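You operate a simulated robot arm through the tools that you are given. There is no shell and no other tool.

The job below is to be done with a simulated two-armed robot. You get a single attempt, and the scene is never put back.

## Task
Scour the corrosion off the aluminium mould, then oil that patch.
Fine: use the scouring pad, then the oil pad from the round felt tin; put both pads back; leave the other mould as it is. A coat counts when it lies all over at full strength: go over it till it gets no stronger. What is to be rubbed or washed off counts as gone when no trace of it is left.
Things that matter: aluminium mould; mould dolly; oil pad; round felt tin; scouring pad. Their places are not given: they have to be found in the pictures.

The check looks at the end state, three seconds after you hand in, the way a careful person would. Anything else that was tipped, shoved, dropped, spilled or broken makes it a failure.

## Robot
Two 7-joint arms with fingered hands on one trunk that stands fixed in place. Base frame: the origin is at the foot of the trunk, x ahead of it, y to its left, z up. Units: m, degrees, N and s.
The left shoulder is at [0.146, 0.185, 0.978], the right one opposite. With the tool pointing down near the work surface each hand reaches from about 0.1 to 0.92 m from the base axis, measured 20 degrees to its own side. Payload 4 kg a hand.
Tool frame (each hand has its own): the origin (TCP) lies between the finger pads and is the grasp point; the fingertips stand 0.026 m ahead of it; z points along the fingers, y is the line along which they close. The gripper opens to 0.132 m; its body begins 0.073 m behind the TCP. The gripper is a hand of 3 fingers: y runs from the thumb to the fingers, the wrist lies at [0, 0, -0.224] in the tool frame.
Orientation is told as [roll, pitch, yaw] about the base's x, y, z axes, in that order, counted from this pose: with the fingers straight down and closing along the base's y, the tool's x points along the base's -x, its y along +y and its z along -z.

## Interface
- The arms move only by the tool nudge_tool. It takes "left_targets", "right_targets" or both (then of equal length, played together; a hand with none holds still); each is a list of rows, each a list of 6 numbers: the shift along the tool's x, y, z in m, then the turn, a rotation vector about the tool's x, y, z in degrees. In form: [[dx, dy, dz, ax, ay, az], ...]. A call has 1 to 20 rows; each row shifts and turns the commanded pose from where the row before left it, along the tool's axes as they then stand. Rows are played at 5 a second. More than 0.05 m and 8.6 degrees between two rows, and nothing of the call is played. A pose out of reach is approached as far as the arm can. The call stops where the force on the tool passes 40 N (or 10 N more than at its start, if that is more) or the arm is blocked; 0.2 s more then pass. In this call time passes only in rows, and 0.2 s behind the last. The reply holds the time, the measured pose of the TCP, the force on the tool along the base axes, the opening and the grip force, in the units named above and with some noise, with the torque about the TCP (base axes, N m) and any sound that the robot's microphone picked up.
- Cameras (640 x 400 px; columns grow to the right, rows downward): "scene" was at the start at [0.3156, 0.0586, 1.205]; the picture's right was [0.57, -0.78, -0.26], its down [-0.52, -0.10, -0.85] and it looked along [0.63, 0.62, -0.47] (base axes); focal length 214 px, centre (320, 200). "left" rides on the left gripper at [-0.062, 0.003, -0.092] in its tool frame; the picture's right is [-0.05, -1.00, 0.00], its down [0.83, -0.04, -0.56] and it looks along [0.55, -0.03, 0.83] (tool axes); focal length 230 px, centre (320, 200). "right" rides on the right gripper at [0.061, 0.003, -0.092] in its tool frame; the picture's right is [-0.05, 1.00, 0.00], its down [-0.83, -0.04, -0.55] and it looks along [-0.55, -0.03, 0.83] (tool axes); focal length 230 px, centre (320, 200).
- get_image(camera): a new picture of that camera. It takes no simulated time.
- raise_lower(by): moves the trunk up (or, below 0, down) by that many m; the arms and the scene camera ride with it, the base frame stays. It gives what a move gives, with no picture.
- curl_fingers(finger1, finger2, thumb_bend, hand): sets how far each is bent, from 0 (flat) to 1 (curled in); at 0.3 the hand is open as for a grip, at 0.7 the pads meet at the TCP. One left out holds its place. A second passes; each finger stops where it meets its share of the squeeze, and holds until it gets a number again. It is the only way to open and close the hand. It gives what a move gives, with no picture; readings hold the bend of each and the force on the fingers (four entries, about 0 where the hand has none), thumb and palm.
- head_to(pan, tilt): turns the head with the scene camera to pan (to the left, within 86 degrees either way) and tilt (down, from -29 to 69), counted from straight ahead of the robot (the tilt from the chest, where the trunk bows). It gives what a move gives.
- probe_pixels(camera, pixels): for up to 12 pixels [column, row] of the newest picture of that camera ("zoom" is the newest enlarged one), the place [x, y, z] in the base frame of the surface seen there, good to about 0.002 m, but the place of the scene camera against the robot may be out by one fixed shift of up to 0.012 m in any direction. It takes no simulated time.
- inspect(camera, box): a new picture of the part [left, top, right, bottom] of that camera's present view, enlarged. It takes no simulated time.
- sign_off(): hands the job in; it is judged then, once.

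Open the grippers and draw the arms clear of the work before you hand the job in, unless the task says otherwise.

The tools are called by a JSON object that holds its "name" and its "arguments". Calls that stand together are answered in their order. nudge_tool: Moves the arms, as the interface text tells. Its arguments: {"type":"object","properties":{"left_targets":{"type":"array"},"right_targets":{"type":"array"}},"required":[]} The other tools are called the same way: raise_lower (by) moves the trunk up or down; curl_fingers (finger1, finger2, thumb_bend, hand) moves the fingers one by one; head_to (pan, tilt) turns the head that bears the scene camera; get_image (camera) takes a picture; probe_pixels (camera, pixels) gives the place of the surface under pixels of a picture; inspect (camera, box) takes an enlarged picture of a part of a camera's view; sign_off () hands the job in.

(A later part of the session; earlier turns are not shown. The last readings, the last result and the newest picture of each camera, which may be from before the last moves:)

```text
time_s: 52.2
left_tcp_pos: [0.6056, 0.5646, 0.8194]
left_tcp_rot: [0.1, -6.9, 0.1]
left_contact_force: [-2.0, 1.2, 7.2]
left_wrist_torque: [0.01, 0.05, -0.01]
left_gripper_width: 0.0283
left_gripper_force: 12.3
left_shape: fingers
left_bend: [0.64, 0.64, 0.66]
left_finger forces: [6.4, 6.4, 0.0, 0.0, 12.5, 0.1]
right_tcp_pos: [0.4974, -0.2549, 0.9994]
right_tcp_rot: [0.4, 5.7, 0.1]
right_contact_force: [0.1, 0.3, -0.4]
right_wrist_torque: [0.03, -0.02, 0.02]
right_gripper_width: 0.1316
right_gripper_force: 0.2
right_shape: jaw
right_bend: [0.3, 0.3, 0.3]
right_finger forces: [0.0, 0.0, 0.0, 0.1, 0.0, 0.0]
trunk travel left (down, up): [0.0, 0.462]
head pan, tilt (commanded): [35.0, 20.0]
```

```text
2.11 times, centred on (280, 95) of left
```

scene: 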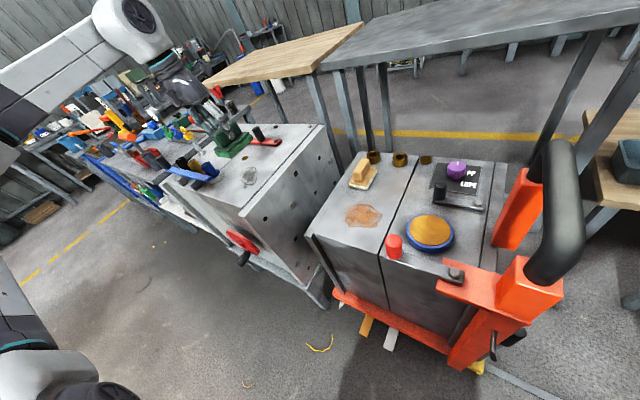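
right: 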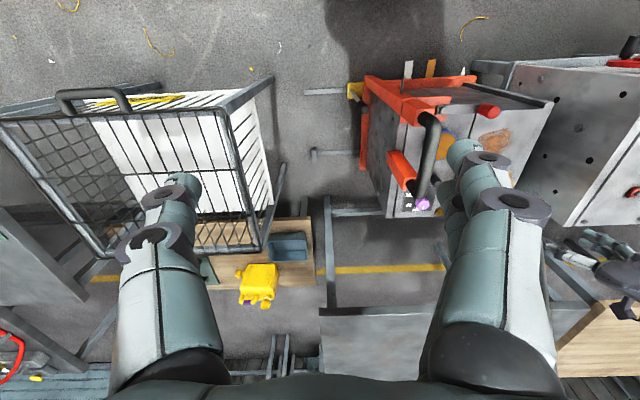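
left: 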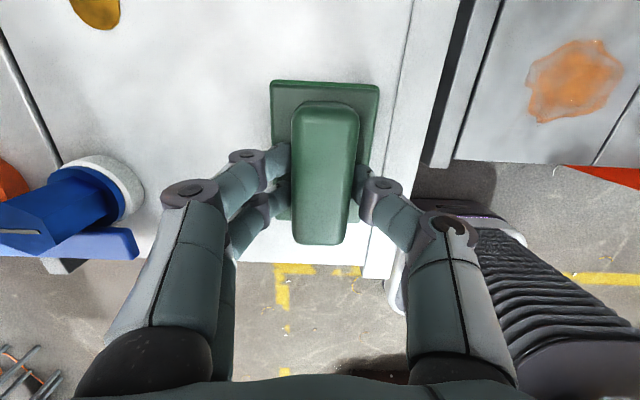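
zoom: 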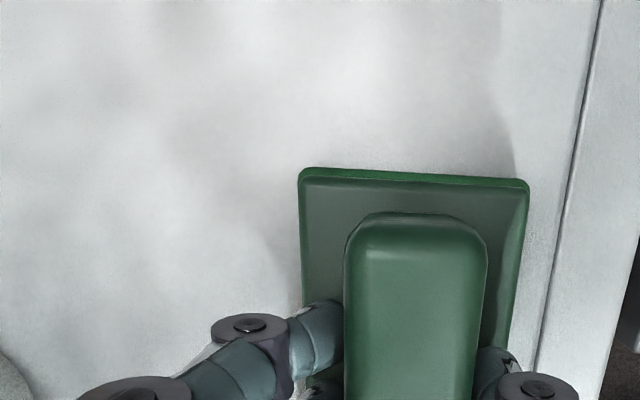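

Clean there so far. I now go to the higher-y side (TCP y≈0.624) and scrub along x there as well.

{"name": "nudge_tool", "arguments": {"left_targets": [[0, 0.01, 0, 0, 0, 0], [0, 0.01, 0, 0, 0, 0], [0, 0.01, 0, 0, 0, 0], [0, 0.01, 0, 0, 0, 0], [0, 0.01, 0, 0, 0, 0], [0, 0.009, 0, 0, 0, 0], [-0.00993, 0, 0.00122, 0, 0, 0], [-0.00993, 0, 0.00122, 0, 0, 0], [0.00993, 0, -0.00122, 0, 0, 0], [0.00993, 0, -0.00122, 0, 0, 0], [0.00993, 0, -0.00122, 0, 0, 0], [0.00993, 0, -0.00122, 0, 0, 0], [-0.00993, 0, 0.00122, 0, 0, 0], [-0.00993, 0, 0.00122, 0, 0, 0], [0, -0.01, 0, 0, 0, 0], [0, -0.01, 0, 0, 0, 0], [0, -0.01, 0, 0, 0, 0], [-0.00993, 0, 0.00122, 0, 0, 0], [-0.00993, 0, 0.00122, 0, 0, 0]]}}

{"name": "nudge_tool", "arguments": {"left_targets": [[0.00993, 0, -0.00122, 0, 0, 0], [0.00993, 0, -0.00122, 0, 0, 0], [0.00993, 0, -0.00122, 0, 0, 0], [0.00993, 0, -0.00122, 0, 0, 0], [0, -0.01, 0, 0, 0, 0], [0, -0.01, 0, 0, 0, 0], [0, -0.01, 0, 0, 0, 0], [0, -0.005, 0, 0, 0, 0], [-0.00993, 0, 0.00122, 0, 0, 0], [-0.00993, 0, 0.00122, 0, 0, 0], [-0.00993, 0, 0.00122, 0, 0, 0], [-0.00993, 0, 0.00122, 0, 0, 0], [0, 0.012, 0, 0, 0, 0], [0, 0.012, 0, 0, 0, 0], [0, 0.012, 0, 0, 0, 0], [0, 0.012, 0, 0, 0, 0], [0, 0.012, 0, 0, 0, 0]]}}

{"name": "get_image", "arguments": {"camera": "left"}}

```text
time_s: 56.2
left_tcp_pos: [0.6272, 0.5934, 0.8194]
left_tcp_rot: [0.0, -6.9, 0.1]
left_contact_force: [-0.6, -0.1, 2.1]
left_wrist_torque: [0.0, 0.05, 0.0]
left_gripper_width: 0.0285
left_gripper_force: 11.6
left_shape: fingers
left_bend: [0.64, 0.64, 0.66]
left_finger forces: [6.0, 5.9, 0.0, 0.0, 11.7, 0.0]
right_tcp_pos: [0.4962, -0.2559, 0.9982]
right_tcp_rot: [0.4, 5.8, 0.1]
right_contact_force: [0.6, -0.9, 0.2]
right_wrist_torque: [0.0, 0.01, 0.02]
right_gripper_width: 0.1321
right_gripper_force: 0.1
right_shape: jaw
right_bend: [0.3, 0.3, 0.3]
right_finger forces: [0.0, 0.0, 0.0, 0.1, 0.0, 0.0]
trunk travel left (down, up): [0.0, 0.462]
head pan, tilt (commanded): [35.0, 20.0]
```

```text
time_s: 59.8
left_tcp_pos: [0.6268, 0.6188, 0.821]
left_tcp_rot: [0.0, -6.9, 0.0]
left_contact_force: [0.7, -0.7, 0.5]
left_wrist_torque: [-0.04, 0.0, 0.01]
left_gripper_width: 0.0286
left_gripper_force: 11.8
left_shape: fingers
left_bend: [0.64, 0.64, 0.66]
left_finger forces: [5.6, 5.6, 0.1, 0.1, 12.2, 0.0]
right_tcp_pos: [0.4964, -0.2554, 1.0003]
right_tcp_rot: [0.4, 5.7, 0.1]
right_contact_force: [-0.8, 0.3, 0.3]
right_wrist_torque: [0.01, -0.01, -0.03]
right_gripper_width: 0.1318
right_gripper_force: 0.0
right_shape: jaw
right_bend: [0.3, 0.3, 0.3]
right_finger forces: [0.0, 0.1, 0.0, 0.1, 0.1, 0.1]
trunk travel left (down, up): [0.0, 0.462]
head pan, tilt (commanded): [35.0, 20.0]
```

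```text
taken
```

left: 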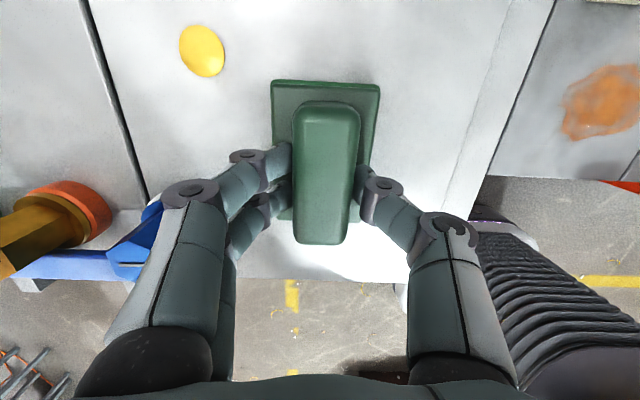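

Press has eased to a few N, and what shows around the pad is clean. I lift off and shift aside to view the whole patch.

{"name": "nudge_tool", "arguments": {"left_targets": [[-0.0025, 0, -0.02, 0, 0, 0], [-0.003, -0.01, -0.03, 0, 0, 0], [0.01, -0.03, -0.03, 0, 0, 0], [0.015, -0.04, -0.01, 0, 0, 0], [0.015, -0.04, 0, 0, 0, 0]]}}

{"name": "get_image", "arguments": {"camera": "left"}}

{"name": "inspect", "arguments": {"camera": "scene", "box": [170, 110, 330, 230]}}

```text
time_s: 61.0
left_tcp_pos: [0.5827, 0.4999, 0.9054]
left_tcp_rot: [0.0, -7.0, 0.1]
left_contact_force: [-0.5, 0.4, -0.6]
left_wrist_torque: [0.02, 0.02, -0.01]
left_gripper_width: 0.0283
left_gripper_force: 11.1
left_shape: fingers
left_bend: [0.64, 0.64, 0.66]
left_finger forces: [5.8, 5.8, 0.0, 0.0, 11.5, 0.1]
right_tcp_pos: [0.4969, -0.2555, 0.9989]
right_tcp_rot: [0.5, 5.7, 0.1]
right_contact_force: [-0.4, -0.8, 0.4]
right_wrist_torque: [0.01, 0.02, 0.0]
right_gripper_width: 0.1321
right_gripper_force: 0.1
right_shape: jaw
right_bend: [0.3, 0.3, 0.3]
right_finger forces: [0.0, 0.0, 0.0, 0.1, 0.0, 0.0]
trunk travel left (down, up): [0.0, 0.462]
head pan, tilt (commanded): [35.0, 20.0]
```

```text
taken
```

left: 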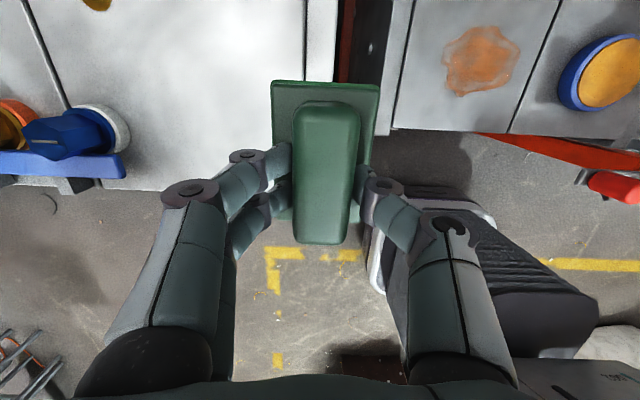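

```text
3.33 times, centred on (250, 170) of scene
```

zoom: 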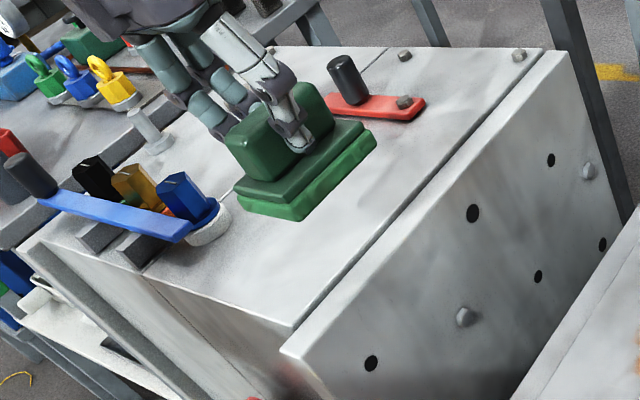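

The patch area around (200,60) in the hand picture looks clean. I enlarge it to look for any trace.

{"name": "inspect", "arguments": {"camera": "left", "box": [110, 0, 300, 120]}}

{"name": "inspect", "arguments": {"camera": "left", "box": [160, 10, 280, 90]}}

{"name": "probe_pixels", "arguments": {"camera": "left", "pixels": [[200, 50], [160, 50], [240, 50], [200, 20], [200, 90], [240, 110]]}}

```text
3.33 times, centred on (205, 60) of left
```

zoom: 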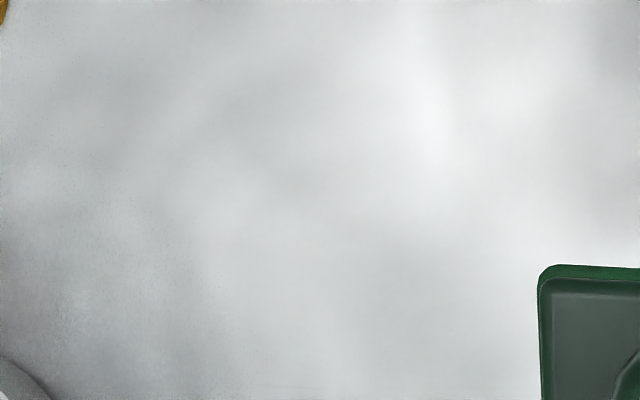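

```text
5.00 times, centred on (220, 50) of left
```

zoom: 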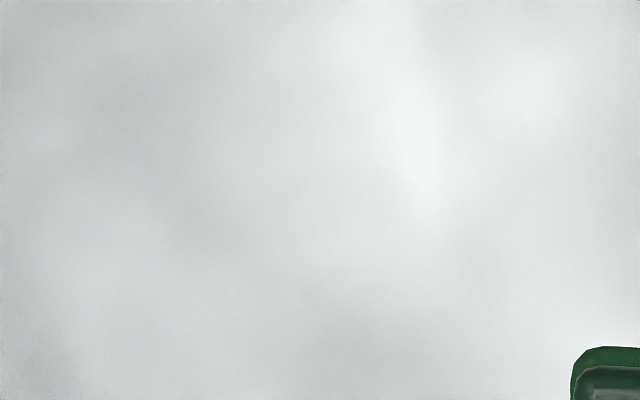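

```text
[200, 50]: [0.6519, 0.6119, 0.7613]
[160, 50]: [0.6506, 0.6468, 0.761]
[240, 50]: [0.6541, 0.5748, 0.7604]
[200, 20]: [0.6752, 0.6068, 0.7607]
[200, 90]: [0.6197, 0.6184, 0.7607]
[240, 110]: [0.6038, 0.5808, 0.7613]
```

No trace visible in the upper part; the lower end near (0.571,0.567) is still hidden by the pad. I shift the hand a bit more aside to see it.

{"name": "nudge_tool", "arguments": {"left_targets": [[-0.005, -0.04, -0.005, 0, 0, 0], [-0.005, -0.04, -0.005, 0, 0, 0], [-0.005, -0.03, -0.005, 0, 0, 0]]}}

{"name": "get_image", "arguments": {"camera": "left"}}

{"name": "head_to", "arguments": {"pan": 45, "tilt": 25}}

{"name": "get_image", "arguments": {"camera": "scene"}}

```text
time_s: 61.8
left_tcp_pos: [0.5969, 0.3861, 0.9204]
left_tcp_rot: [-0.1, -6.8, 0.1]
left_contact_force: [-0.3, -0.1, -1.1]
left_wrist_torque: [0.0, 0.0, 0.01]
left_gripper_width: 0.0283
left_gripper_force: 11.0
left_shape: fingers
left_bend: [0.64, 0.64, 0.66]
left_finger forces: [5.7, 5.8, 0.1, 0.0, 11.3, 0.0]
right_tcp_pos: [0.4973, -0.2558, 0.9991]
right_tcp_rot: [0.4, 5.8, 0.1]
right_contact_force: [-0.6, 0.5, 0.1]
right_wrist_torque: [-0.03, -0.02, 0.01]
right_gripper_width: 0.1316
right_gripper_force: 0.1
right_shape: jaw
right_bend: [0.3, 0.3, 0.3]
right_finger forces: [0.0, 0.0, 0.0, 0.1, 0.0, 0.0]
trunk travel left (down, up): [0.0, 0.462]
head pan, tilt (commanded): [35.0, 20.0]
```

```text
taken
```

left: 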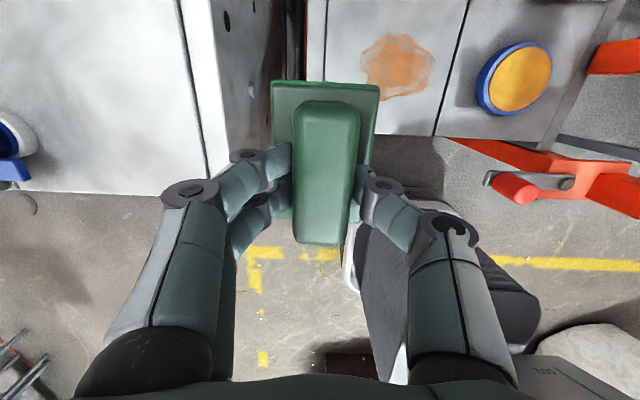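

```text
time_s: 62.5
left_tcp_pos: [0.5964, 0.3878, 0.9199]
left_tcp_rot: [0.0, -6.8, 0.0]
left_contact_force: [-0.1, 0.1, -0.6]
left_wrist_torque: [0.0, 0.01, -0.01]
left_gripper_width: 0.0285
left_gripper_force: 11.3
left_shape: fingers
left_bend: [0.64, 0.64, 0.66]
left_finger forces: [5.7, 5.8, 0.0, 0.0, 11.4, 0.0]
right_tcp_pos: [0.4968, -0.254, 0.9992]
right_tcp_rot: [0.2, 5.8, 0.2]
right_contact_force: [0.9, -0.5, -0.9]
right_wrist_torque: [0.01, -0.03, -0.01]
right_gripper_width: 0.1317
right_gripper_force: 0.1
right_shape: jaw
right_bend: [0.3, 0.3, 0.3]
right_finger forces: [0.1, 0.0, 0.1, 0.0, 0.1, 0.1]
trunk travel left (down, up): [0.0, 0.462]
head pan, tilt (commanded): [45.0, 25.0]
```

```text
taken
```

scene: 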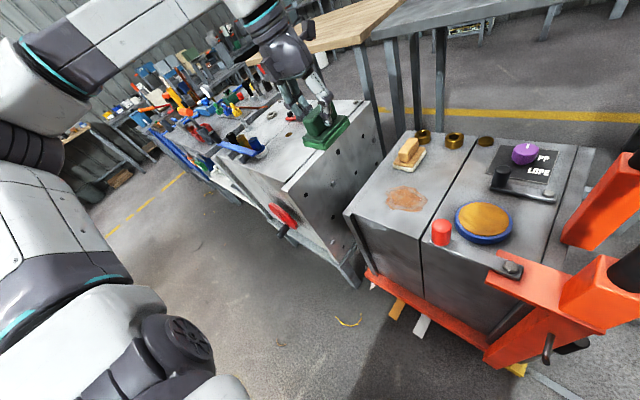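

I enlarge both views of the light mould's top to verify the whole former patch is gone.

{"name": "inspect", "arguments": {"camera": "left", "box": [0, 0, 230, 190]}}

{"name": "probe_pixels", "arguments": {"camera": "left", "pixels": [[100, 100], [60, 80], [130, 150], [150, 100], [100, 60]]}}

{"name": "inspect", "arguments": {"camera": "scene", "box": [230, 80, 360, 190]}}

```text
2.11 times, centred on (115, 95) of left
```

zoom: 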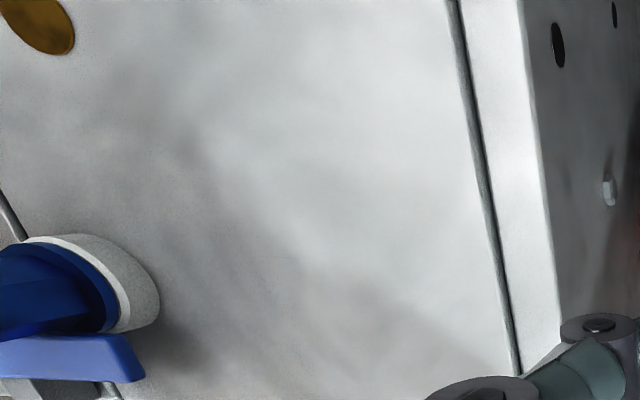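

```text
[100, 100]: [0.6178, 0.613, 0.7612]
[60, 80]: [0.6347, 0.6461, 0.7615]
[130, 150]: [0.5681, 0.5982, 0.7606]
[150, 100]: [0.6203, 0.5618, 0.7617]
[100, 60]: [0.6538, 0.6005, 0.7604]
```

```text
3.64 times, centred on (295, 135) of scene
```

zoom: 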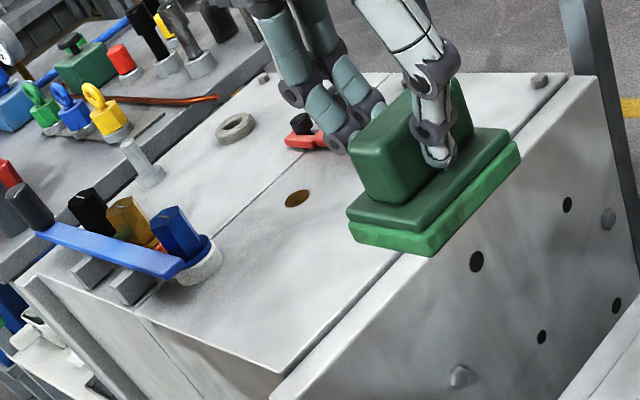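

The former patch (about (100,90) in the hand view) shows only the metal's own cloudiness. To be sure no trace stays I give it one more full round with firmer press, first going back over it.

{"name": "nudge_tool", "arguments": {"left_targets": [[-0.002, 0.0345, 0.0002, 0, 0, 0], [-0.002, 0.0345, 0.0002, 0, 0, 0], [-0.002, 0.0345, 0.0002, 0, 0, 0], [-0.002, 0.0345, 0.0002, 0, 0, 0], [-0.002, 0.0345, 0.0002, 0, 0, 0], [-0.002, 0.0345, 0.0002, 0, 0, 0], [0.00366, 0, 0.0298, 0, 0, 0], [0.00366, 0, 0.0298, 0, 0, 0], [0.00366, 0, 0.0298, 0, 0, 0], [0.0006, 0, 0.005, 0, 0, 0], [0.0001, 0, 0.001, 0, 0, 0], [0.0001, 0, 0.001, 0, 0, 0], [0.0001, 0, 0.001, 0, 0, 0], [0, 0, 0, 0, 0, 0]]}}

```text
time_s: 65.5
left_tcp_pos: [0.6077, 0.5965, 0.8245]
left_tcp_rot: [-0.1, -6.9, 0.0]
left_contact_force: [-0.7, 0.3, -0.7]
left_wrist_torque: [0.03, -0.02, 0.0]
left_gripper_width: 0.0283
left_gripper_force: 11.3
left_shape: fingers
left_bend: [0.64, 0.64, 0.66]
left_finger forces: [5.6, 5.7, 0.0, 0.0, 11.3, 0.0]
right_tcp_pos: [0.4962, -0.2548, 0.9993]
right_tcp_rot: [0.3, 5.9, 0.1]
right_contact_force: [0.6, 0.0, -0.6]
right_wrist_torque: [-0.02, 0.03, 0.01]
right_gripper_width: 0.1321
right_gripper_force: 0.1
right_shape: jaw
right_bend: [0.3, 0.3, 0.3]
right_finger forces: [0.0, 0.0, 0.0, 0.1, 0.0, 0.0]
trunk travel left (down, up): [0.0, 0.462]
head pan, tilt (commanded): [45.0, 25.0]
```

Still free at 0.8245 (baseline about -1 N). I lower 4 mm more in small steps.

{"name": "nudge_tool", "arguments": {"left_targets": [[0.0001, 0, 0.001, 0, 0, 0], [0.0001, 0, 0.001, 0, 0, 0], [0.0001, 0, 0.001, 0, 0, 0], [0.0001, 0, 0.001, 0, 0, 0], [0, 0, 0, 0, 0, 0]]}}

```text
time_s: 66.7
left_tcp_pos: [0.6075, 0.5983, 0.8202]
left_tcp_rot: [-0.1, -6.9, 0.0]
left_contact_force: [-0.5, -0.8, 0.4]
left_wrist_torque: [-0.01, 0.03, 0.02]
left_gripper_width: 0.0283
left_gripper_force: 11.6
left_shape: fingers
left_bend: [0.64, 0.64, 0.66]
left_finger forces: [5.4, 5.6, 0.0, 0.1, 11.7, 0.0]
right_tcp_pos: [0.4961, -0.2552, 0.9984]
right_tcp_rot: [0.3, 5.7, 0.0]
right_contact_force: [-0.5, -0.7, -0.1]
right_wrist_torque: [0.01, 0.02, 0.02]
right_gripper_width: 0.1318
right_gripper_force: 0.0
right_shape: jaw
right_bend: [0.3, 0.3, 0.3]
right_finger forces: [0.1, 0.0, 0.0, 0.0, 0.0, 0.1]
trunk travel left (down, up): [0.0, 0.462]
head pan, tilt (commanded): [45.0, 25.0]
```

Contact just begins at z≈0.820. I press 1.2 mm more and scrub two rows along x.

{"name": "nudge_tool", "arguments": {"left_targets": [[0.0001, 0, 0.0013, 0, 0, 0], [-0.0115, 0, 0.0014, 0, 0, 0], [-0.0115, 0, 0.0014, 0, 0, 0], [0.0115, 0, -0.0014, 0, 0, 0], [0.0115, 0, -0.0014, 0, 0, 0], [0.0115, 0, -0.0014, 0, 0, 0], [0.0115, 0, -0.0014, 0, 0, 0], [-0.0115, 0, 0.0014, 0, 0, 0], [-0.0115, 0, 0.0014, 0, 0, 0], [0, -0.012, 0, 0, 0, 0], [0, -0.012, 0, 0, 0, 0], [0, -0.01, 0, 0, 0, 0], [-0.0115, 0, 0.0014, 0, 0, 0], [-0.0115, 0, 0.0014, 0, 0, 0], [0.0115, 0, -0.0014, 0, 0, 0], [0.0115, 0, -0.0014, 0, 0, 0], [0.0115, 0, -0.0014, 0, 0, 0], [0.0115, 0, -0.0014, 0, 0, 0], [-0.0115, 0, 0.0014, 0, 0, 0], [-0.0115, 0, 0.0014, 0, 0, 0]]}}

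{"name": "nudge_tool", "arguments": {"left_targets": [[0, 0.012, 0, 0, 0, 0], [0, 0.012, 0, 0, 0, 0], [0, 0.012, 0, 0, 0, 0], [0, 0.012, 0, 0, 0, 0], [0, 0.012, 0, 0, 0, 0], [0, 0.003, 0, 0, 0, 0], [-0.0115, 0, 0.0014, 0, 0, 0], [-0.0115, 0, 0.0014, 0, 0, 0], [0.0115, 0, -0.0014, 0, 0, 0], [0.0115, 0, -0.0014, 0, 0, 0], [0.0115, 0, -0.0014, 0, 0, 0], [0.0115, 0, -0.0014, 0, 0, 0], [0, -0.012, 0, 0, 0, 0], [0, -0.012, 0, 0, 0, 0], [0, -0.012, 0, 0, 0, 0], [0, -0.012, 0, 0, 0, 0], [0, -0.012, 0, 0, 0, 0]]}}

```text
time_s: 70.9
left_tcp_pos: [0.6066, 0.5623, 0.8182]
left_tcp_rot: [0.1, -7.0, 0.0]
left_contact_force: [-4.0, 1.6, 11.3]
left_wrist_torque: [0.01, 0.07, 0.02]
left_gripper_width: 0.028
left_gripper_force: 12.6
left_shape: fingers
left_bend: [0.65, 0.65, 0.66]
left_finger forces: [7.0, 6.9, 0.0, 0.0, 12.6, 0.1]
right_tcp_pos: [0.4963, -0.2558, 0.9994]
right_tcp_rot: [0.4, 5.7, 0.1]
right_contact_force: [0.1, -0.2, 0.1]
right_wrist_torque: [0.0, -0.02, -0.02]
right_gripper_width: 0.1318
right_gripper_force: 0.0
right_shape: jaw
right_bend: [0.3, 0.3, 0.3]
right_finger forces: [0.1, 0.1, 0.1, 0.0, 0.1, 0.1]
trunk travel left (down, up): [0.0, 0.462]
head pan, tilt (commanded): [45.0, 25.0]
```

```text
time_s: 74.5
left_tcp_pos: [0.5837, 0.5649, 0.819]
left_tcp_rot: [-0.1, -6.9, 0.1]
left_contact_force: [-0.6, 2.8, 5.0]
left_wrist_torque: [0.11, 0.0, 0.03]
left_gripper_width: 0.0283
left_gripper_force: 12.7
left_shape: fingers
left_bend: [0.64, 0.64, 0.66]
left_finger forces: [7.0, 7.0, 0.0, 0.0, 11.2, 0.0]
right_tcp_pos: [0.4961, -0.2556, 0.9987]
right_tcp_rot: [0.4, 5.8, 0.2]
right_contact_force: [0.5, 0.3, -0.1]
right_wrist_torque: [-0.01, -0.01, -0.02]
right_gripper_width: 0.1319
right_gripper_force: 0.0
right_shape: jaw
right_bend: [0.3, 0.3, 0.3]
right_finger forces: [0.0, 0.0, 0.0, 0.1, 0.0, 0.0]
trunk travel left (down, up): [0.0, 0.462]
head pan, tilt (commanded): [45.0, 25.0]
```

The second round had 6–12 N press all over. I lift off and carry the scouring pad back toward its place on the dolly, stopping above it.

{"name": "nudge_tool", "arguments": {"left_targets": [[-0.0037, 0, -0.0298, 0, 0, 0], [-0.0037, 0, -0.0298, 0, 0, 0], [-0.0037, 0, -0.0298, 0, 0, 0], [-0.0163, -0.0379, 0.0033, 0, 0, 0], [-0.0163, -0.0379, 0.0033, 0, 0, 0], [-0.0163, -0.0379, 0.0033, 0, 0, 0], [-0.0163, -0.0379, 0.0033, 0, 0, 0], [-0.0163, -0.0379, 0.0033, 0, 0, 0], [-0.0163, -0.0379, 0.0033, 0, 0, 0], [-0.0163, -0.0379, 0.0033, 0, 0, 0], [-0.0219, -0.0211, 0.0329, 0, 0, 0], [-0.0219, -0.0211, 0.0329, 0, 0, 0], [-0.0219, -0.0211, 0.0329, 0, 0, 0], [-0.0219, -0.0211, 0.0329, 0, 0, 0]]}}

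{"name": "get_image", "arguments": {"camera": "left"}}

{"name": "get_image", "arguments": {"camera": "scene"}}

```text
time_s: 77.5
left_tcp_pos: [0.8049, 0.2151, 0.7756]
left_tcp_rot: [0.1, -6.7, 0.2]
left_contact_force: [0.1, 0.3, -0.6]
left_wrist_torque: [-0.01, 0.04, 0.03]
left_gripper_width: 0.028
left_gripper_force: 11.1
left_shape: fingers
left_bend: [0.64, 0.64, 0.66]
left_finger forces: [5.6, 5.7, 0.0, 0.0, 11.4, 0.1]
right_tcp_pos: [0.4987, -0.2546, 0.9967]
right_tcp_rot: [0.2, 6.1, 0.1]
right_contact_force: [0.5, 0.4, -0.3]
right_wrist_torque: [-0.03, 0.04, 0.01]
right_gripper_width: 0.1321
right_gripper_force: 0.0
right_shape: jaw
right_bend: [0.3, 0.3, 0.3]
right_finger forces: [0.0, 0.1, 0.0, 0.1, 0.1, 0.0]
trunk travel left (down, up): [0.0, 0.462]
head pan, tilt (commanded): [45.0, 25.0]
```

```text
taken
```

left: 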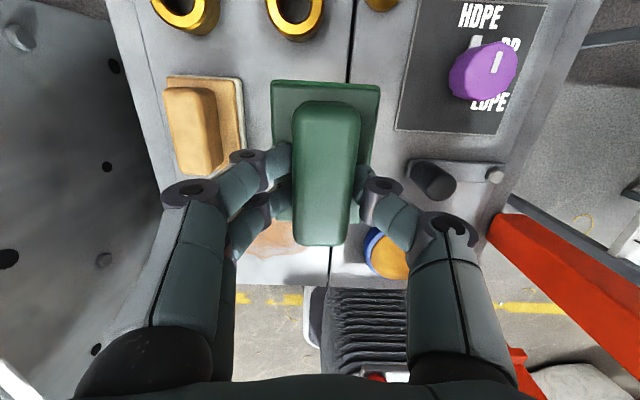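

```text
taken
```

scene: 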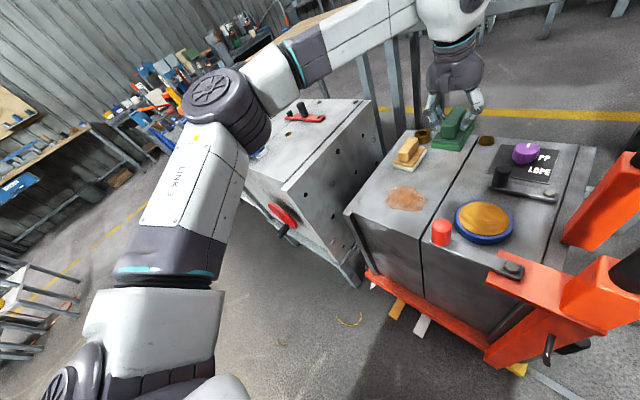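

The pad sits in the hand as before and is above its place, hand at (0.805,0.215,0.776). I lower it 0.09 m to just above the dolly mould's top.

{"name": "nudge_tool", "arguments": {"left_targets": [[0.0042, 0, 0.0297, 0, 0, 0], [0.0042, 0, 0.0297, 0, 0, 0], [0.0021, 0, 0.0149, 0, 0, 0], [0.001, 0, 0.0075, 0, 0, 0], [0.0007, 0, 0.0055, 0, 0, 0], [0, 0, 0, 0, 0, 0]]}}

{"name": "inspect", "arguments": {"camera": "scene", "box": [370, 70, 550, 210]}}

```text
time_s: 78.9
left_tcp_pos: [0.8014, 0.2146, 0.6908]
left_tcp_rot: [0.0, -6.9, 0.0]
left_contact_force: [-0.6, -0.7, -1.3]
left_wrist_torque: [0.03, 0.02, 0.0]
left_gripper_width: 0.0282
left_gripper_force: 11.5
left_shape: fingers
left_bend: [0.64, 0.64, 0.66]
left_finger forces: [5.6, 5.7, 0.0, 0.1, 11.2, 0.1]
right_tcp_pos: [0.4982, -0.2546, 0.9988]
right_tcp_rot: [0.3, 5.7, 0.0]
right_contact_force: [1.2, 0.7, -0.5]
right_wrist_torque: [0.03, -0.01, 0.05]
right_gripper_width: 0.1319
right_gripper_force: 0.1
right_shape: jaw
right_bend: [0.3, 0.3, 0.3]
right_finger forces: [0.0, 0.0, 0.0, 0.0, 0.1, 0.0]
trunk travel left (down, up): [0.0, 0.462]
head pan, tilt (commanded): [45.0, 25.0]
```

```text
2.86 times, centred on (460, 140) of scene
```

zoom: 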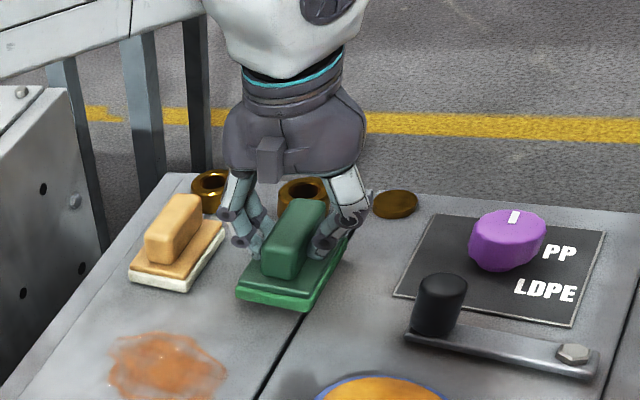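

About 10 mm left. I lower 7 mm, then creep 1 mm at a time.

{"name": "nudge_tool", "arguments": {"left_targets": [[-0.0006, 0.0005, 0.0071, 0, 0, 0], [0.0001, 0, 0.001, 0, 0, 0], [0.0001, 0, 0.001, 0, 0, 0], [0.0001, 0, 0.001, 0, 0, 0], [0, 0, 0, 0, 0, 0]]}}

```text
time_s: 80.1
left_tcp_pos: [0.8031, 0.216, 0.6811]
left_tcp_rot: [0.1, -6.9, 0.0]
left_contact_force: [-0.1, 0.6, -1.3]
left_wrist_torque: [0.05, 0.0, 0.02]
left_gripper_width: 0.0281
left_gripper_force: 11.0
left_shape: fingers
left_bend: [0.64, 0.64, 0.66]
left_finger forces: [5.7, 5.7, 0.0, 0.1, 11.3, 0.1]
right_tcp_pos: [0.498, -0.2547, 0.9991]
right_tcp_rot: [0.4, 5.8, 0.2]
right_contact_force: [0.5, -0.1, -0.3]
right_wrist_torque: [0.0, 0.03, -0.01]
right_gripper_width: 0.1321
right_gripper_force: 0.0
right_shape: jaw
right_bend: [0.3, 0.3, 0.3]
right_finger forces: [0.0, 0.0, 0.0, 0.1, 0.0, 0.0]
trunk travel left (down, up): [0.0, 0.462]
head pan, tilt (commanded): [45.0, 25.0]
```

Not yet touching at z≈0.681. I creep on 3 mm.

{"name": "nudge_tool", "arguments": {"left_targets": [[0.0001, 0, 0.001, 0, 0, 0], [0.0001, 0, 0.001, 0, 0, 0], [0.0001, 0, 0.001, 0, 0, 0], [0, 0, 0, 0, 0, 0]]}}

```text
time_s: 81.1
left_tcp_pos: [0.8027, 0.2171, 0.6784]
left_tcp_rot: [-0.1, -6.9, 0.0]
left_contact_force: [-1.5, -0.7, 5.0]
left_wrist_torque: [0.03, 0.03, 0.03]
left_gripper_width: 0.0282
left_gripper_force: 11.3
left_shape: fingers
left_bend: [0.64, 0.64, 0.66]
left_finger forces: [5.8, 5.7, 0.0, 0.0, 11.6, 0.1]
right_tcp_pos: [0.4968, -0.2545, 0.9993]
right_tcp_rot: [0.4, 5.7, 0.1]
right_contact_force: [0.5, -0.3, 0.6]
right_wrist_torque: [0.0, 0.0, 0.0]
right_gripper_width: 0.1321
right_gripper_force: 0.1
right_shape: jaw
right_bend: [0.3, 0.3, 0.3]
right_finger forces: [0.0, 0.0, 0.1, 0.0, 0.0, 0.0]
trunk travel left (down, up): [0.0, 0.462]
head pan, tilt (commanded): [45.0, 25.0]
```

The pad rests on the mould (force +5 N). I open the fingers just enough and check.

{"name": "curl_fingers", "arguments": {"hand": "left", "finger1": 0.5, "finger2": 0.5, "thumb_bend": 0.5}}

{"name": "get_image", "arguments": {"camera": "left"}}

```text
time_s: 82.1
left_tcp_pos: [0.8027, 0.216, 0.6778]
left_tcp_rot: [0.0, -6.9, 0.0]
left_contact_force: [-0.4, 0.1, 0.1]
left_wrist_torque: [0.01, -0.01, -0.02]
left_gripper_width: 0.067
left_gripper_force: 0.0
left_shape: fingers
left_bend: [0.5, 0.5, 0.5]
left_finger forces: [0.0, 0.1, 0.0, 0.1, 0.0, 0.1]
right_tcp_pos: [0.4979, -0.254, 0.9984]
right_tcp_rot: [0.3, 5.8, 0.1]
right_contact_force: [1.0, -0.2, 0.6]
right_wrist_torque: [0.03, 0.0, 0.02]
right_gripper_width: 0.1318
right_gripper_force: 0.0
right_shape: jaw
right_bend: [0.3, 0.3, 0.3]
right_finger forces: [0.1, 0.0, 0.1, 0.1, 0.1, 0.0]
trunk travel left (down, up): [0.0, 0.462]
head pan, tilt (commanded): [45.0, 25.0]
```

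```text
taken
```

left: 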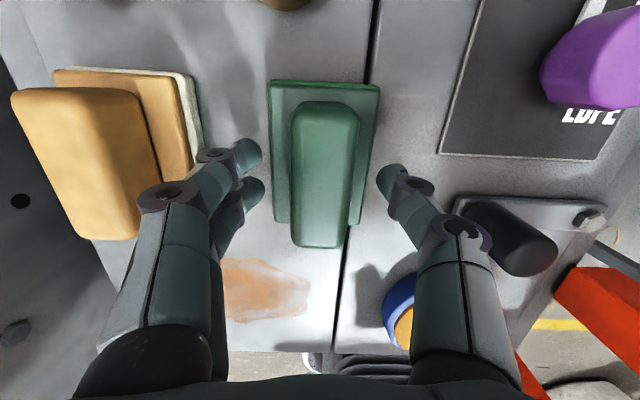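

Released; the green pad stays in place at (320,160). I lift straight up, shift over to the beige pad and level the hand.

{"name": "nudge_tool", "arguments": {"left_targets": [[-0.0018, 0, -0.0149, 0, 0, 0], [-0.0037, 0, -0.0298, 0, 0, 0], [-0.0037, 0, -0.0298, 0, 0, 0], [-0.0018, 0, -0.0149, 0, 0, 0], [0, 0.036, 0, 0, 0, 0], [0, 0.036, 0, 0, 0, 0], [0, 0.036, 0, 0, 0, 0], [0, 0, 0, 0, 3.5, 0], [0, 0, 0, 0, 3.5, 0]]}}

{"name": "get_image", "arguments": {"camera": "left"}}

```text
time_s: 84.1
left_tcp_pos: [0.803, 0.3252, 0.7678]
left_tcp_rot: [0.0, 0.0, 0.1]
left_contact_force: [-0.8, -0.5, 1.6]
left_wrist_torque: [-0.02, 0.0, 0.01]
left_gripper_width: 0.0673
left_gripper_force: 0.0
left_shape: fingers
left_bend: [0.5, 0.5, 0.5]
left_finger forces: [0.1, 0.0, 0.1, 0.1, 0.0, 0.1]
right_tcp_pos: [0.4978, -0.2543, 0.9991]
right_tcp_rot: [0.3, 5.8, 0.1]
right_contact_force: [-0.1, 0.7, 0.9]
right_wrist_torque: [0.03, -0.01, -0.01]
right_gripper_width: 0.1318
right_gripper_force: 0.1
right_shape: jaw
right_bend: [0.3, 0.3, 0.3]
right_finger forces: [0.0, 0.0, 0.0, 0.1, 0.0, 0.0]
trunk travel left (down, up): [0.0, 0.462]
head pan, tilt (commanded): [45.0, 25.0]
```

```text
taken
```

left: 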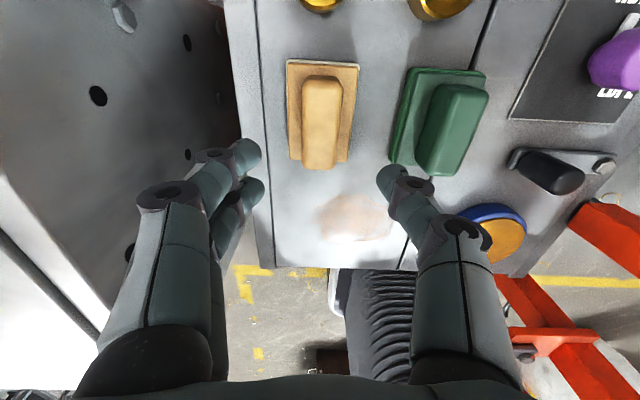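

The hand is level over the beige pad, its handle at (322,120). I probe it for the fine position.

{"name": "probe_pixels", "arguments": {"camera": "left", "pixels": [[303, 100], [341, 100], [322, 80], [322, 120], [322, 160], [306, 150], [338, 150], [292, 100], [355, 100], [322, 66], [440, 130], [440, 165]]}}

{"name": "nudge_tool", "arguments": {"left_targets": [[-0.004, -0.001, 0.02, 0, 0, 0], [0, 0, 0.025, 0, 0, 0], [0, 0, 0.025, 0, 0, 0]]}}

{"name": "get_image", "arguments": {"camera": "left"}}

```text
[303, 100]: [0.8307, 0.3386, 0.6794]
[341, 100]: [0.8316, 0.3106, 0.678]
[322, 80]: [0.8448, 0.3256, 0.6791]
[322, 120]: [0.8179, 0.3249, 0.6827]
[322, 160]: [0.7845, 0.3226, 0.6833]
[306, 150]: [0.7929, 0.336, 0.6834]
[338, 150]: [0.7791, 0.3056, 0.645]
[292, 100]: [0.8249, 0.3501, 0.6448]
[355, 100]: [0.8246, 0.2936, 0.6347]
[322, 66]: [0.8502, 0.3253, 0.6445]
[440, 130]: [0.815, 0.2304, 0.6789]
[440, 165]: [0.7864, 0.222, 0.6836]
```

```text
time_s: 84.9
left_tcp_pos: [0.8085, 0.3217, 0.6991]
left_tcp_rot: [0.0, 0.2, 0.0]
left_contact_force: [-0.2, -2.0, 0.0]
left_wrist_torque: [-0.04, -0.02, -0.01]
left_gripper_width: 0.0671
left_gripper_force: 0.0
left_shape: fingers
left_bend: [0.5, 0.5, 0.5]
left_finger forces: [0.0, 0.0, 0.0, 0.1, 0.1, 0.0]
right_tcp_pos: [0.4984, -0.2546, 0.9994]
right_tcp_rot: [0.4, 5.8, 0.0]
right_contact_force: [-0.6, -0.2, -0.2]
right_wrist_torque: [0.02, 0.01, -0.02]
right_gripper_width: 0.1314
right_gripper_force: 0.0
right_shape: jaw
right_bend: [0.3, 0.3, 0.3]
right_finger forces: [0.1, 0.0, 0.0, 0.0, 0.0, 0.0]
trunk travel left (down, up): [0.0, 0.462]
head pan, tilt (commanded): [45.0, 25.0]
```

```text
taken
```

left: 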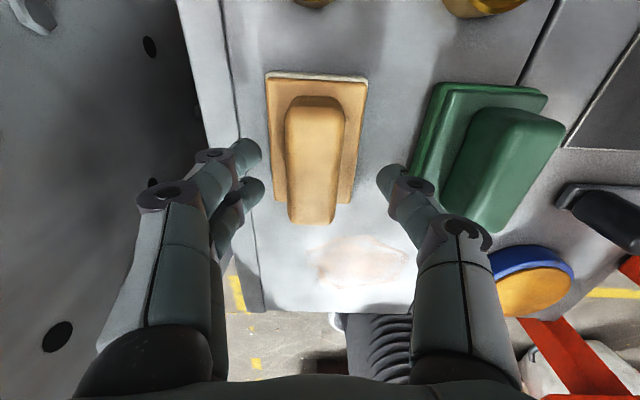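

Fingers straddle the beige handle, with the thumb clear of the green pad. I lower 19 mm to z≈0.680 with a 1.5 mm shift to +y, then close.

{"name": "nudge_tool", "arguments": {"left_targets": [[0, 0.001, 0.01, 0, 0, 0], [0, 0, 0.009, 0, 0, 0], [0, 0, 0, 0, 0, 0]]}}

{"name": "curl_fingers", "arguments": {"hand": "left", "finger1": 0.7, "finger2": 0.7, "thumb_bend": 0.7}}

{"name": "get_image", "arguments": {"camera": "left"}}

```text
time_s: 85.7
left_tcp_pos: [0.8077, 0.3223, 0.6801]
left_tcp_rot: [0.0, 0.1, 0.0]
left_contact_force: [0.2, 1.1, -0.4]
left_wrist_torque: [-0.03, 0.02, -0.01]
left_gripper_width: 0.0674
left_gripper_force: 0.1
left_shape: fingers
left_bend: [0.5, 0.5, 0.5]
left_finger forces: [0.0, 0.0, 0.1, 0.0, 0.1, 0.1]
right_tcp_pos: [0.4962, -0.2546, 0.9987]
right_tcp_rot: [0.2, 5.7, 0.2]
right_contact_force: [-0.3, 0.6, -0.1]
right_wrist_torque: [-0.01, 0.0, 0.0]
right_gripper_width: 0.1318
right_gripper_force: 0.2
right_shape: jaw
right_bend: [0.3, 0.3, 0.3]
right_finger forces: [0.0, 0.0, 0.0, 0.0, 0.0, 0.0]
trunk travel left (down, up): [0.0, 0.462]
head pan, tilt (commanded): [45.0, 25.0]
```

```text
time_s: 86.7
left_tcp_pos: [0.8077, 0.3219, 0.6781]
left_tcp_rot: [-0.1, 0.1, 0.0]
left_contact_force: [-0.6, -0.1, 0.6]
left_wrist_torque: [-0.01, -0.01, -0.02]
left_gripper_width: 0.0284
left_gripper_force: 11.1
left_shape: fingers
left_bend: [0.63, 0.63, 0.65]
left_finger forces: [5.5, 5.6, 0.1, 0.0, 11.2, 0.0]
right_tcp_pos: [0.4973, -0.2549, 0.9995]
right_tcp_rot: [0.3, 5.7, 0.0]
right_contact_force: [-0.7, -0.7, -0.2]
right_wrist_torque: [-0.03, 0.02, 0.01]
right_gripper_width: 0.1319
right_gripper_force: 0.1
right_shape: jaw
right_bend: [0.3, 0.3, 0.3]
right_finger forces: [0.0, 0.0, 0.1, 0.0, 0.0, 0.0]
trunk travel left (down, up): [0.0, 0.462]
head pan, tilt (commanded): [45.0, 25.0]
```

```text
taken
```

left: 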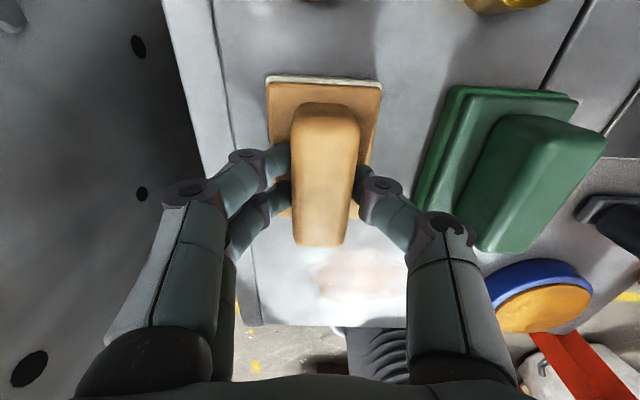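

The beige oil pad is gripped at 11 N, TCP (0.808,0.322,0.679) level; that is its home. I lift it up 0.12 m.

{"name": "nudge_tool", "arguments": {"left_targets": [[0, 0, -0.015, 0, 0, 0], [0, 0, -0.03, 0, 0, 0], [0, 0, -0.04, 0, 0, 0], [0, 0, -0.04, 0, 0, 0]]}}

{"name": "get_image", "arguments": {"camera": "left"}}

{"name": "head_to", "arguments": {"pan": 10, "tilt": 35}}

{"name": "get_image", "arguments": {"camera": "scene"}}

```text
time_s: 87.7
left_tcp_pos: [0.8039, 0.3227, 0.8045]
left_tcp_rot: [0.0, 0.1, 0.0]
left_contact_force: [0.0, 0.0, -1.2]
left_wrist_torque: [0.03, 0.01, -0.03]
left_gripper_width: 0.0289
left_gripper_force: 11.3
left_shape: fingers
left_bend: [0.63, 0.63, 0.65]
left_finger forces: [5.7, 5.6, 0.1, 0.0, 11.2, 0.0]
right_tcp_pos: [0.4973, -0.2554, 0.9989]
right_tcp_rot: [0.4, 5.8, 0.1]
right_contact_force: [0.3, 0.3, 0.3]
right_wrist_torque: [0.03, -0.02, 0.0]
right_gripper_width: 0.1321
right_gripper_force: 0.1
right_shape: jaw
right_bend: [0.3, 0.3, 0.3]
right_finger forces: [0.0, 0.0, 0.0, 0.0, 0.0, 0.0]
trunk travel left (down, up): [0.0, 0.462]
head pan, tilt (commanded): [45.0, 25.0]
```

```text
taken
```

left: 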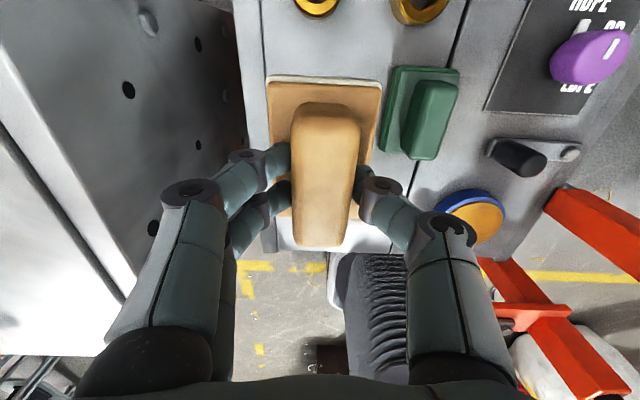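

```text
time_s: 88.7
left_tcp_pos: [0.8064, 0.3217, 0.8047]
left_tcp_rot: [0.1, 0.1, -0.1]
left_contact_force: [0.0, -0.3, -1.1]
left_wrist_torque: [0.04, 0.01, -0.01]
left_gripper_width: 0.0291
left_gripper_force: 10.8
left_shape: fingers
left_bend: [0.63, 0.63, 0.65]
left_finger forces: [5.6, 5.6, 0.0, 0.1, 11.1, 0.0]
right_tcp_pos: [0.4975, -0.2545, 0.9981]
right_tcp_rot: [0.4, 5.9, 0.1]
right_contact_force: [0.3, 0.6, -0.8]
right_wrist_torque: [0.01, -0.01, 0.01]
right_gripper_width: 0.1318
right_gripper_force: 0.2
right_shape: jaw
right_bend: [0.3, 0.3, 0.3]
right_finger forces: [0.0, 0.0, 0.0, 0.0, 0.0, 0.1]
trunk travel left (down, up): [0.0, 0.462]
head pan, tilt (commanded): [10.0, 35.0]
```

```text
taken
```

scene: 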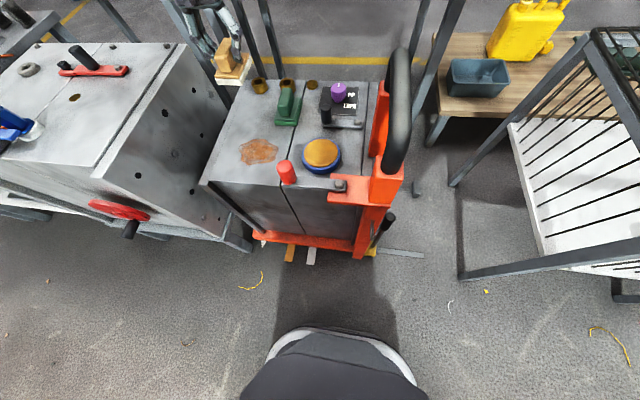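

The oil pad is clear at z≈0.80. I move toward the tin at about (0.665,0.10), staying at this height.

{"name": "nudge_tool", "arguments": {"left_targets": [[0.0206, -0.0316, 0, 0, 0, 0], [0.0206, -0.0316, 0, 0, 0, 0], [0.0206, -0.0316, 0, 0, 0, 0], [0.0206, -0.0316, 0, 0, 0, 0], [0.0206, -0.0316, 0, 0, 0, 0]]}}

{"name": "get_image", "arguments": {"camera": "left"}}

{"name": "get_image", "arguments": {"camera": "scene"}}

```text
time_s: 89.9
left_tcp_pos: [0.7063, 0.1632, 0.8027]
left_tcp_rot: [0.1, 0.2, 0.1]
left_contact_force: [-0.2, -0.7, -0.7]
left_wrist_torque: [-0.02, 0.03, 0.02]
left_gripper_width: 0.0281
left_gripper_force: 11.3
left_shape: fingers
left_bend: [0.63, 0.63, 0.65]
left_finger forces: [5.6, 5.6, 0.1, 0.0, 11.2, 0.1]
right_tcp_pos: [0.4967, -0.2559, 0.9996]
right_tcp_rot: [0.4, 5.8, 0.0]
right_contact_force: [-0.8, 0.9, -0.6]
right_wrist_torque: [-0.02, 0.0, 0.01]
right_gripper_width: 0.1315
right_gripper_force: 0.0
right_shape: jaw
right_bend: [0.3, 0.3, 0.3]
right_finger forces: [0.0, 0.0, 0.0, 0.0, 0.1, 0.0]
trunk travel left (down, up): [0.0, 0.462]
head pan, tilt (commanded): [10.0, 35.0]
```

```text
taken
```

left: 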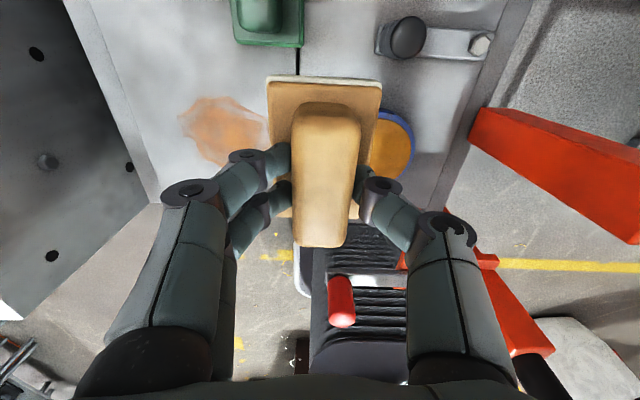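

```text
taken
```

scene: 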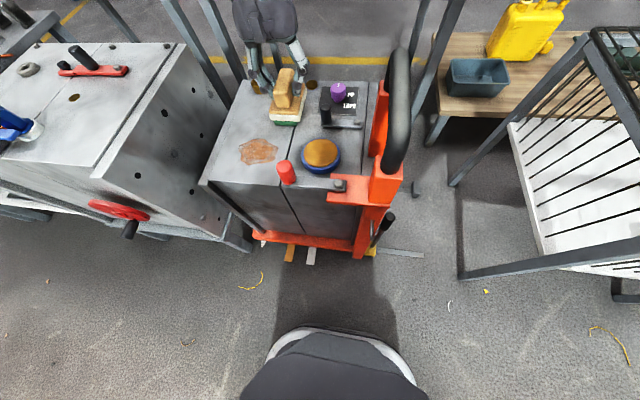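

Tin shows at (395,145), red grip at (340,300), orange bracket at (520,150). I probe these for clearance before going on.

{"name": "probe_pixels", "arguments": {"camera": "left", "pixels": [[395, 140], [405, 120], [410, 150], [380, 175], [340, 290], [340, 320], [485, 125], [500, 160], [403, 35], [420, 60], [485, 258], [520, 340]]}}

{"name": "probe_pixels", "arguments": {"camera": "scene", "pixels": [[320, 138], [320, 168], [302, 152], [340, 152], [320, 152], [286, 165], [382, 100], [380, 150], [400, 70], [385, 180], [350, 185], [320, 95]]}}

```text
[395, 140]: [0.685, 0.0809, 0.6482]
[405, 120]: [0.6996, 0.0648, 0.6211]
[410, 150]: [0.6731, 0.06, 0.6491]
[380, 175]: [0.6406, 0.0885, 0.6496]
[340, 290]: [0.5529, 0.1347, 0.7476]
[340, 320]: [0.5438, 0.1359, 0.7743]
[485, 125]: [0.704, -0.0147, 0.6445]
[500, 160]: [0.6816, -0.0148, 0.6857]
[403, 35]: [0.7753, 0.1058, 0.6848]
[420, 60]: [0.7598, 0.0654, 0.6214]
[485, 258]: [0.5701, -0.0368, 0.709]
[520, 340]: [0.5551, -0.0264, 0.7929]
```

```text
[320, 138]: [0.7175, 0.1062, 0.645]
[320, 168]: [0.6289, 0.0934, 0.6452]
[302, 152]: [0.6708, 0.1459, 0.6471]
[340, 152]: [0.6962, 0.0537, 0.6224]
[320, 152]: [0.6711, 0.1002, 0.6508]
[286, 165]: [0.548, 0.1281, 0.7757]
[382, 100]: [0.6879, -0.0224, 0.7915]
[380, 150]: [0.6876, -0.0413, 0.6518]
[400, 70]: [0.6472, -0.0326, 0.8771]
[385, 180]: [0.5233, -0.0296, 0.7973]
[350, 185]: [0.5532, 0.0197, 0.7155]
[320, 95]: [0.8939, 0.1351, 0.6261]
```

Black knob tops at z≈0.685 at x≈0.775, the handle bar's inner side is y≈-0.012: enough room. I move over the tin's centre (0.666,0.101).

{"name": "nudge_tool", "arguments": {"left_targets": [[0.021, -0.031, 0, 0, 0, 0], [0.021, -0.031, 0, 0, 0, 0], [0, 0, 0, 0, 0, 0]]}}

{"name": "get_image", "arguments": {"camera": "left"}}

{"name": "inspect", "arguments": {"camera": "scene", "box": [220, 30, 440, 210]}}

```text
time_s: 90.7
left_tcp_pos: [0.6626, 0.1046, 0.8037]
left_tcp_rot: [0.1, 0.0, 0.1]
left_contact_force: [-1.1, -0.1, -0.9]
left_wrist_torque: [0.01, 0.01, 0.02]
left_gripper_width: 0.0285
left_gripper_force: 11.4
left_shape: fingers
left_bend: [0.63, 0.63, 0.65]
left_finger forces: [5.4, 5.5, 0.0, 0.0, 11.1, 0.0]
right_tcp_pos: [0.4961, -0.2539, 0.9988]
right_tcp_rot: [0.3, 5.7, 0.1]
right_contact_force: [0.7, 0.3, -0.4]
right_wrist_torque: [0.01, -0.01, 0.01]
right_gripper_width: 0.1319
right_gripper_force: 0.1
right_shape: jaw
right_bend: [0.3, 0.3, 0.3]
right_finger forces: [0.0, 0.0, 0.0, 0.0, 0.0, 0.0]
trunk travel left (down, up): [0.0, 0.462]
head pan, tilt (commanded): [10.0, 35.0]
```

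```text
taken
```

left: 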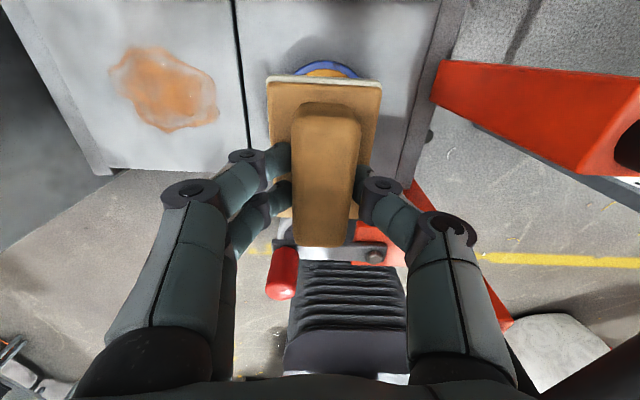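

```text
2.22 times, centred on (330, 120) of scene
```

zoom: 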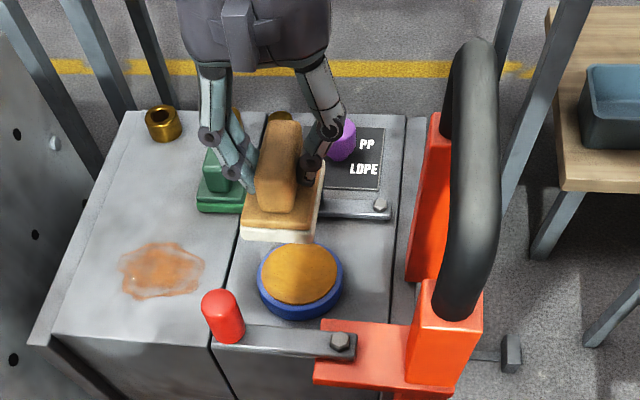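

The oil pad is above the tin. I lower to z≈0.722, some 15 mm above the felt.

{"name": "nudge_tool", "arguments": {"left_targets": [[-0.001, -0.004, 0.03, 0, 0, 0], [0, 0, 0.03, 0, 0, 0], [0, 0, 0.022, 0, 0, 0], [0, 0, 0, 0, 0, 0]]}}

{"name": "inspect", "arguments": {"camera": "scene", "box": [220, 30, 440, 210]}}

{"name": "get_image", "arguments": {"camera": "left"}}

```text
time_s: 91.7
left_tcp_pos: [0.6647, 0.0999, 0.7206]
left_tcp_rot: [-0.1, 0.1, 0.0]
left_contact_force: [0.3, -0.5, -0.8]
left_wrist_torque: [0.03, 0.03, 0.02]
left_gripper_width: 0.0283
left_gripper_force: 10.9
left_shape: fingers
left_bend: [0.63, 0.63, 0.65]
left_finger forces: [5.5, 5.5, 0.1, 0.0, 11.1, 0.1]
right_tcp_pos: [0.4974, -0.2549, 0.9994]
right_tcp_rot: [0.4, 5.7, 0.1]
right_contact_force: [-0.2, -0.5, -0.3]
right_wrist_torque: [-0.03, -0.01, -0.01]
right_gripper_width: 0.132
right_gripper_force: 0.1
right_shape: jaw
right_bend: [0.3, 0.3, 0.3]
right_finger forces: [0.1, 0.1, 0.0, 0.0, 0.1, 0.0]
trunk travel left (down, up): [0.0, 0.462]
head pan, tilt (commanded): [10.0, 35.0]
```

```text
2.22 times, centred on (330, 120) of scene
```

zoom: 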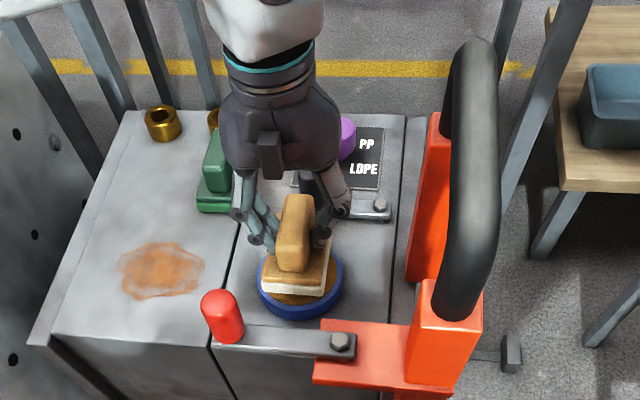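

```text
taken
```

left: 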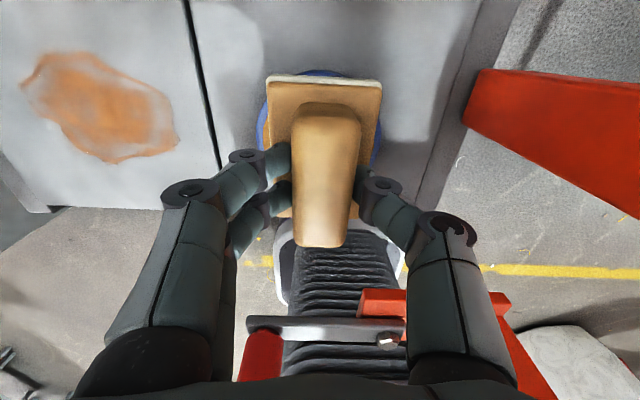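

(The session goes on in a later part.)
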